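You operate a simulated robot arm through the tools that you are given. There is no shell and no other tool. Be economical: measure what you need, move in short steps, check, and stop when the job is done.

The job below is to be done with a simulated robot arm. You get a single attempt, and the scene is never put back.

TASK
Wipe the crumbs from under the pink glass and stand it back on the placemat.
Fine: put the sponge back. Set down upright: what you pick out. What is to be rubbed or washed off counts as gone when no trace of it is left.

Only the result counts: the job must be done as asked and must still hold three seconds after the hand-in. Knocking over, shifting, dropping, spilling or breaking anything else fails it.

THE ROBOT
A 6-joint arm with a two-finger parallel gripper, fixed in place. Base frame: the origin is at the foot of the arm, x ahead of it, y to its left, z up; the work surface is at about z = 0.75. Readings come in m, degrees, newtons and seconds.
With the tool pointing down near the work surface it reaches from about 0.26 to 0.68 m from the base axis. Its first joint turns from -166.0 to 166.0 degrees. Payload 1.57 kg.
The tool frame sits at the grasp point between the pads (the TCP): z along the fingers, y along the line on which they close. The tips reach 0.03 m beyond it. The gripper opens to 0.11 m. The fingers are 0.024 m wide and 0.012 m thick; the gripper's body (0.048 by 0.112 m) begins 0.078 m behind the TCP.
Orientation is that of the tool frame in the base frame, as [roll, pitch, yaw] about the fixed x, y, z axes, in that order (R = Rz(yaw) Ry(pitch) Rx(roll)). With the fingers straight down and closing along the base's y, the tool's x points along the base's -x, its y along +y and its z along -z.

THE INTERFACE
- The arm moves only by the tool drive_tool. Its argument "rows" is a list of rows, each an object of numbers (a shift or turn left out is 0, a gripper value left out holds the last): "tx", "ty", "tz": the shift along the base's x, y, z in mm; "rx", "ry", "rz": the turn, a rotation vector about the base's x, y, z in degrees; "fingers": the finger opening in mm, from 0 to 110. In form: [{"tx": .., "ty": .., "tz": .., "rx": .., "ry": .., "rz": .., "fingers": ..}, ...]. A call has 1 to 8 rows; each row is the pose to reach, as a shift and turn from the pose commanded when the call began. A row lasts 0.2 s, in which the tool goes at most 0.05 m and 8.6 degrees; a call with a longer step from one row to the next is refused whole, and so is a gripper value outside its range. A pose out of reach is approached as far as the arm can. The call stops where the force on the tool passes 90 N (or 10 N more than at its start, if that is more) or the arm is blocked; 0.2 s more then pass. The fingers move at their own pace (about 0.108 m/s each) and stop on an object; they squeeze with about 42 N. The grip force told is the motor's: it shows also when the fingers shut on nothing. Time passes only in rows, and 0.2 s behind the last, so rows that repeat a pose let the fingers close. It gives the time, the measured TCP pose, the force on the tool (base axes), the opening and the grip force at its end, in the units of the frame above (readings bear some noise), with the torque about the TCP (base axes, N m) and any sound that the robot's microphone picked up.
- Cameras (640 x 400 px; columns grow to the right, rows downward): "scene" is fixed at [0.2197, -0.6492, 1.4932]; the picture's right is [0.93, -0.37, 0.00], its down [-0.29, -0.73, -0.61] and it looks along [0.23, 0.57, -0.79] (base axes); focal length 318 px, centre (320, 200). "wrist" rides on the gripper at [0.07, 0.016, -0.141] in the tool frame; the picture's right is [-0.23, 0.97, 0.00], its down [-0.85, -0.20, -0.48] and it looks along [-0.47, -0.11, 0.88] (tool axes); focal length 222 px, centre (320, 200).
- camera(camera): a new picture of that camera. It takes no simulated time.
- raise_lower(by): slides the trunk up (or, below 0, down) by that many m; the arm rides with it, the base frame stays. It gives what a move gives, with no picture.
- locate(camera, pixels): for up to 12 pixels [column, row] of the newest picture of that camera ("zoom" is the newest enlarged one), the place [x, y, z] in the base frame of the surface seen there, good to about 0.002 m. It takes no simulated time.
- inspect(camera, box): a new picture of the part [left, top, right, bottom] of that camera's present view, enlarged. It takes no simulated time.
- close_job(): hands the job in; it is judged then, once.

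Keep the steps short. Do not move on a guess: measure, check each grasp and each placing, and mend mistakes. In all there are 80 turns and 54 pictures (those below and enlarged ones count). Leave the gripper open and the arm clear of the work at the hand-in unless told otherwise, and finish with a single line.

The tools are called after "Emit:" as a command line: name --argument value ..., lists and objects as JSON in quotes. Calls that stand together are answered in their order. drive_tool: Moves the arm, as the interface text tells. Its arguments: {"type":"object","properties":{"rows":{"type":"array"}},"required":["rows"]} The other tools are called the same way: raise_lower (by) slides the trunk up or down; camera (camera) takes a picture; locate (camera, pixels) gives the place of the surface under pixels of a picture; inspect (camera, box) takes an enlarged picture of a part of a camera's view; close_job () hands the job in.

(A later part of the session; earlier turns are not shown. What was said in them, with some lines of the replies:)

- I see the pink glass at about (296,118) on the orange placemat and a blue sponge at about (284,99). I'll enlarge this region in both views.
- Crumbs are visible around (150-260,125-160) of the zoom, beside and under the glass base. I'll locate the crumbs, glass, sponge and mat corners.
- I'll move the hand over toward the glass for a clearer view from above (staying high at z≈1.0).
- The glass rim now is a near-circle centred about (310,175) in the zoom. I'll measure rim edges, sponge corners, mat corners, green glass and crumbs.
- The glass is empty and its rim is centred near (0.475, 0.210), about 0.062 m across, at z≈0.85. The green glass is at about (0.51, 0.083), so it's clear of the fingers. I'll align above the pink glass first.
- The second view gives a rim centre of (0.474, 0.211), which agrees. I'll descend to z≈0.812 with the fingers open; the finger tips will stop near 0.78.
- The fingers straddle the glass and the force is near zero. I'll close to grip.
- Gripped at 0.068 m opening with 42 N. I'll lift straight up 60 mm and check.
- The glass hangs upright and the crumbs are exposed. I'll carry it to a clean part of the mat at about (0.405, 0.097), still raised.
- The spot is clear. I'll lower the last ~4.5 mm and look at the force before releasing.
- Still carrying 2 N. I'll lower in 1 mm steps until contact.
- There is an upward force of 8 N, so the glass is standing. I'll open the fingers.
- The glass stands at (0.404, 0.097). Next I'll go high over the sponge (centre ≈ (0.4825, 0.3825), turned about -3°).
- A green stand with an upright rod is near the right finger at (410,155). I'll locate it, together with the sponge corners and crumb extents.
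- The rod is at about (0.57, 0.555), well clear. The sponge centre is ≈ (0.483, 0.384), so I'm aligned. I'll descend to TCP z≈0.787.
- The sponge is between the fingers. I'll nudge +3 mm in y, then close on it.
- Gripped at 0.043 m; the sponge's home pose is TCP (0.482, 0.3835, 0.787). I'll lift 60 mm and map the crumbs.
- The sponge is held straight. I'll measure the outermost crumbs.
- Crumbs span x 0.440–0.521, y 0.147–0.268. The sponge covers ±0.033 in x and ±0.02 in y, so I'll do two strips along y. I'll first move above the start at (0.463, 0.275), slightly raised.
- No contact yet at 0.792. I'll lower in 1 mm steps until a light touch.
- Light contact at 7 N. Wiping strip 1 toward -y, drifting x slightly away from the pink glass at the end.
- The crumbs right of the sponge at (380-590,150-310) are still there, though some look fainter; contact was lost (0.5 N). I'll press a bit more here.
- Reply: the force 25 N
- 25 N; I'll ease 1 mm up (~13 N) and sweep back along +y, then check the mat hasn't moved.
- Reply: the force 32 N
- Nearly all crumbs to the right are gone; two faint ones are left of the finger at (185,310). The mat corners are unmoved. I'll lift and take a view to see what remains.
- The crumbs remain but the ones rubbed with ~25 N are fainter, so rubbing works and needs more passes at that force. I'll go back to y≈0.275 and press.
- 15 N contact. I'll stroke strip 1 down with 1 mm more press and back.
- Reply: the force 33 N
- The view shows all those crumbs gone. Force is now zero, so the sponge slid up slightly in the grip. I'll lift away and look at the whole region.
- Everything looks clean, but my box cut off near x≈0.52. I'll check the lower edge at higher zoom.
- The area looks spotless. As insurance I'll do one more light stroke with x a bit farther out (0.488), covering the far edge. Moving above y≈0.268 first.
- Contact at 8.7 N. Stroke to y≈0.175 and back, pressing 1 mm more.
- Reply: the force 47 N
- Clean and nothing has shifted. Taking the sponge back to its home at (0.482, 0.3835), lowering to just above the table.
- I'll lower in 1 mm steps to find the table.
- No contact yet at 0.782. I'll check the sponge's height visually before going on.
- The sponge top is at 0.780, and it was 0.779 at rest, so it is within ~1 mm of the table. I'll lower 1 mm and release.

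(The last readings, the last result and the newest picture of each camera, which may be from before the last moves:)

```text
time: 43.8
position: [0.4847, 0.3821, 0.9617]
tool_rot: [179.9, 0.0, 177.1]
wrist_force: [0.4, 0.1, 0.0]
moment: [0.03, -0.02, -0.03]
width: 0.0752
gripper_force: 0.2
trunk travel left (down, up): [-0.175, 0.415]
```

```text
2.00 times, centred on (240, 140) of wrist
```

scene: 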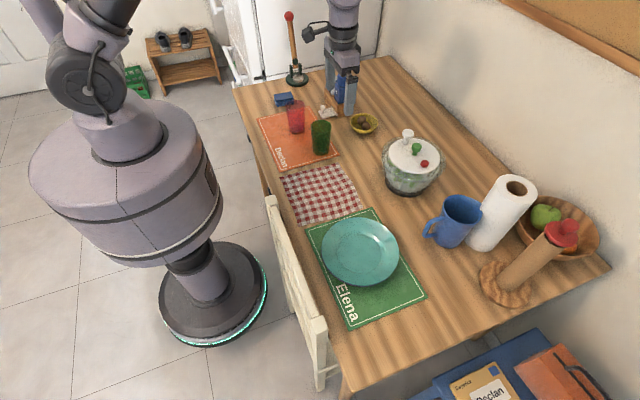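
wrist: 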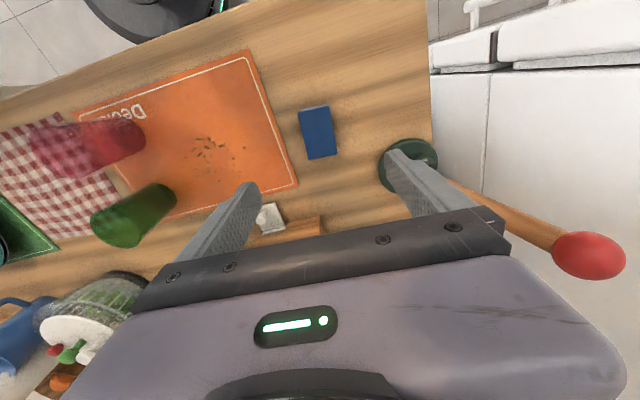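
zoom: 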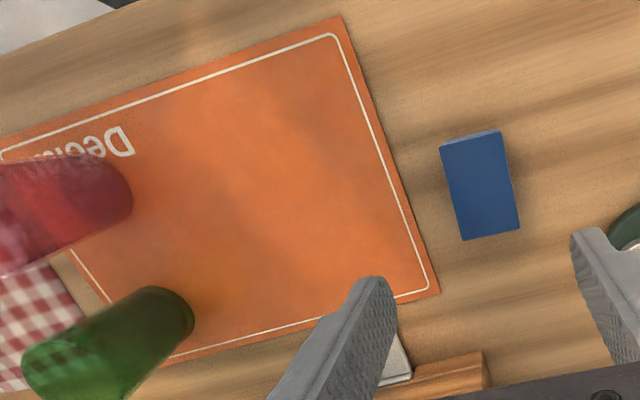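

The sponge is back flat on the table; I'll measure its corners. The mat is spotless. Then I go high back over the pink glass at (0.404, 0.097), turning back +3°.

Emit:
locate --camera "zoom" --pixels '[[443, 148], [499, 134], [517, 228], [465, 238], [480, 185]]'

Emit:
drive_tool --rows '[{"tx": -11, "ty": -41, "fingers": 105}, {"tx": -22, "ty": -82}, {"tx": -33, "ty": -123}, {"tx": -44, "ty": -164}, {"tx": -55, "ty": -205, "rz": 1}, {"tx": -67, "ty": -245, "rz": 2}, {"tx": -80, "ty": -286, "rz": 3}, {"tx": -80, "ty": -286, "rz": 3}]'

Emit:
inspect --camera "wrist" --box '[200, 40, 520, 240]'

```text
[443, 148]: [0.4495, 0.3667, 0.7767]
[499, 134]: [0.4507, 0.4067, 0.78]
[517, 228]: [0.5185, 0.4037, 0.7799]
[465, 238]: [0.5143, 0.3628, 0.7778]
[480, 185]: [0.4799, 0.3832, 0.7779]
```

```text
time: 45.6
position: [0.4022, 0.0932, 0.9624]
tool_rot: [180.0, 0.0, -179.9]
wrist_force: [0.0, 0.0, 0.0]
moment: [0.0, 0.02, -0.01]
width: 0.105
gripper_force: 0.0
trunk travel left (down, up): [-0.175, 0.415]
```

```text
2.00 times, centred on (360, 140) of wrist
```

zoom: 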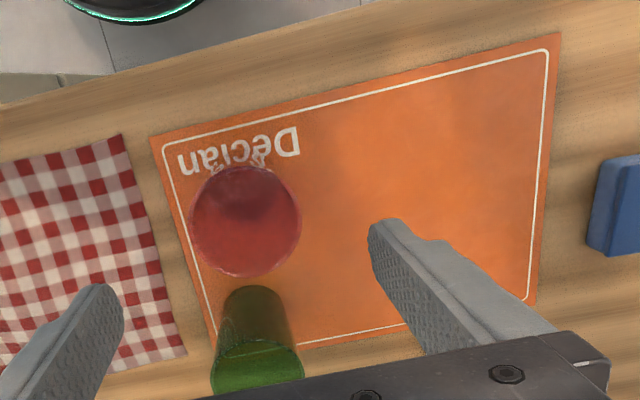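

The sponge is back within ~2 mm of where it was. The glass rim measures at (0.405, 0.096). I'll descend over it.

Emit:
drive_tool --rows '[{"tx": 2, "ty": 2, "tz": -40}, {"tx": 2, "ty": 2, "tz": -80}, {"tx": 2, "ty": 2, "tz": -115}, {"tx": 2, "ty": 2, "tz": -140}, {"tx": 2, "ty": 2, "tz": -150}, {"tx": 2, "ty": 2, "tz": -150}]'

Emit:
drive_tool --rows '[{"fingers": 75}, {"fingers": 50}, {"fingers": 50}, {"fingers": 50}]'

```text
time: 47.0
position: [0.4048, 0.0998, 0.8134]
tool_rot: [-180.0, 0.0, -179.9]
wrist_force: [0.4, 0.0, 0.5]
moment: [0.01, -0.01, -0.02]
width: 0.1051
gripper_force: 0.0
trunk travel left (down, up): [-0.175, 0.415]
```

```text
time: 48.0
position: [0.4037, 0.099, 0.8125]
tool_rot: [-179.9, 0.1, -180.0]
wrist_force: [-0.9, 0.7, -0.1]
moment: [0.07, -0.03, -0.02]
width: 0.0684
gripper_force: 42.4
trunk travel left (down, up): [-0.175, 0.415]
```

Gripped at 0.068 m again. I'll lift 60 mm and carry the glass back over (0.472, 0.211).

Emit:
drive_tool --rows '[{"tz": 20}, {"tz": 60}, {"tz": 60, "tx": 17, "ty": 28}, {"tz": 60, "tx": 34, "ty": 57}, {"tz": 60, "tx": 51, "ty": 85}, {"tz": 60, "tx": 68, "ty": 113}, {"tz": 60, "tx": 68, "ty": 113}, {"tz": 30, "tx": 68, "ty": 113}]'

Emit:
drive_tool --rows '[{"tz": -15}, {"tz": -26}, {"tz": -28}, {"tz": -28}]'

Emit:
inspect --camera "scene" --box '[230, 80, 390, 180]'

```text
time: 49.8
position: [0.4732, 0.2117, 0.8406]
tool_rot: [180.0, 0.1, -180.0]
wrist_force: [-0.8, 0.4, -1.7]
moment: [0.01, -0.02, 0.01]
width: 0.0684
gripper_force: 42.1
trunk travel left (down, up): [-0.175, 0.415]
```

```text
time: 50.8
position: [0.4727, 0.2129, 0.8128]
tool_rot: [-180.0, 0.0, -179.9]
wrist_force: [-0.1, 0.2, 2.1]
moment: [0.09, 0.01, -0.02]
width: 0.0684
gripper_force: 42.1
trunk travel left (down, up): [-0.175, 0.415]
```

```text
4.00 times, centred on (310, 130) of scene
```

zoom: 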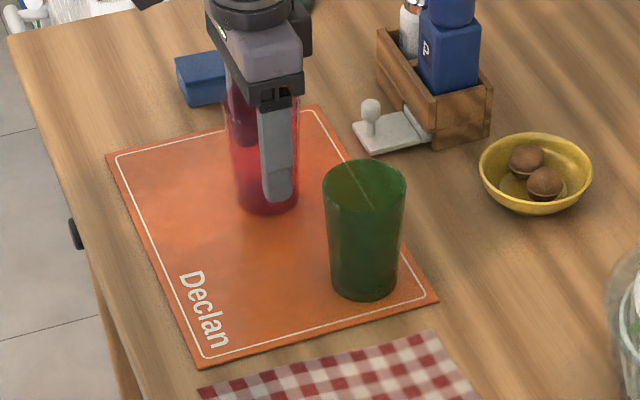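

The force went from -1.7 N to +2.1 N, so the glass has touched the mat. I'll lower 0.5 mm more, open and retreat upward.

Emit:
drive_tool --rows '[{"tz": -0.5}, {"tz": -0.5, "fingers": 85}, {"tz": -0.5, "fingers": 108}, {"tz": -0.5, "fingers": 108}]'

Emit:
drive_tool --rows '[{"tz": 35}, {"tz": 80}, {"tz": 125}, {"tz": 170}, {"tz": 200}, {"tz": 200}]'

Emit:
inspect --camera "scene" --box '[230, 70, 390, 170]'

Emit:
camera --camera "wrist"

```text
time: 51.8
position: [0.4735, 0.2123, 0.8127]
tool_rot: [179.9, -0.1, -179.9]
wrist_force: [-0.2, -0.1, 0.1]
moment: [-0.05, 0.0, -0.03]
width: 0.1081
gripper_force: 0.0
trunk travel left (down, up): [-0.175, 0.415]
```

```text
time: 53.2
position: [0.4733, 0.2121, 1.0111]
tool_rot: [-180.0, 0.0, -179.9]
wrist_force: [0.6, -0.6, -0.8]
moment: [0.0, 0.01, 0.03]
width: 0.1082
gripper_force: 0.0
trunk travel left (down, up): [-0.175, 0.415]
```

```text
4.00 times, centred on (310, 120) of scene
```

zoom: 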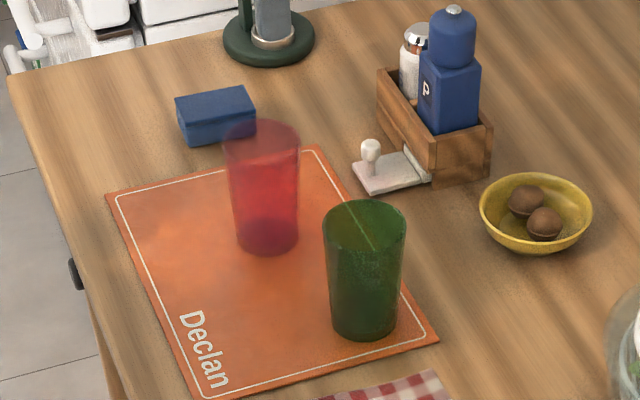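

```text
14 pictures are left
```

wrist: 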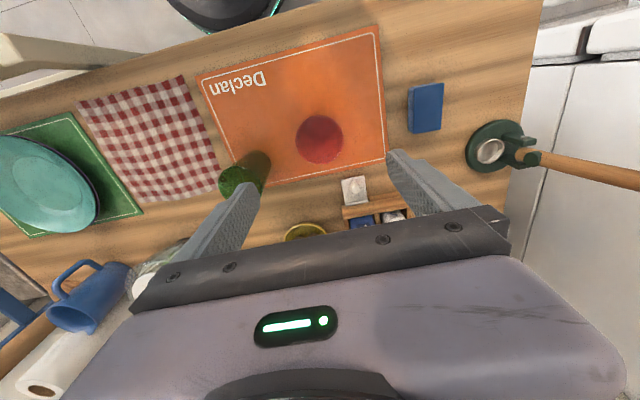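

The glass is upright on the clean mat, the sponge is in its old place, nothing else has moved, and the gripper is open and clear. Handing in.

Emit:
close_job

```text
The job is handed in.
```

The crumbs are wiped away with no trace visible, the pink glass is standing upright back on the placemat, and the sponge is back within about 2 mm of where it was.
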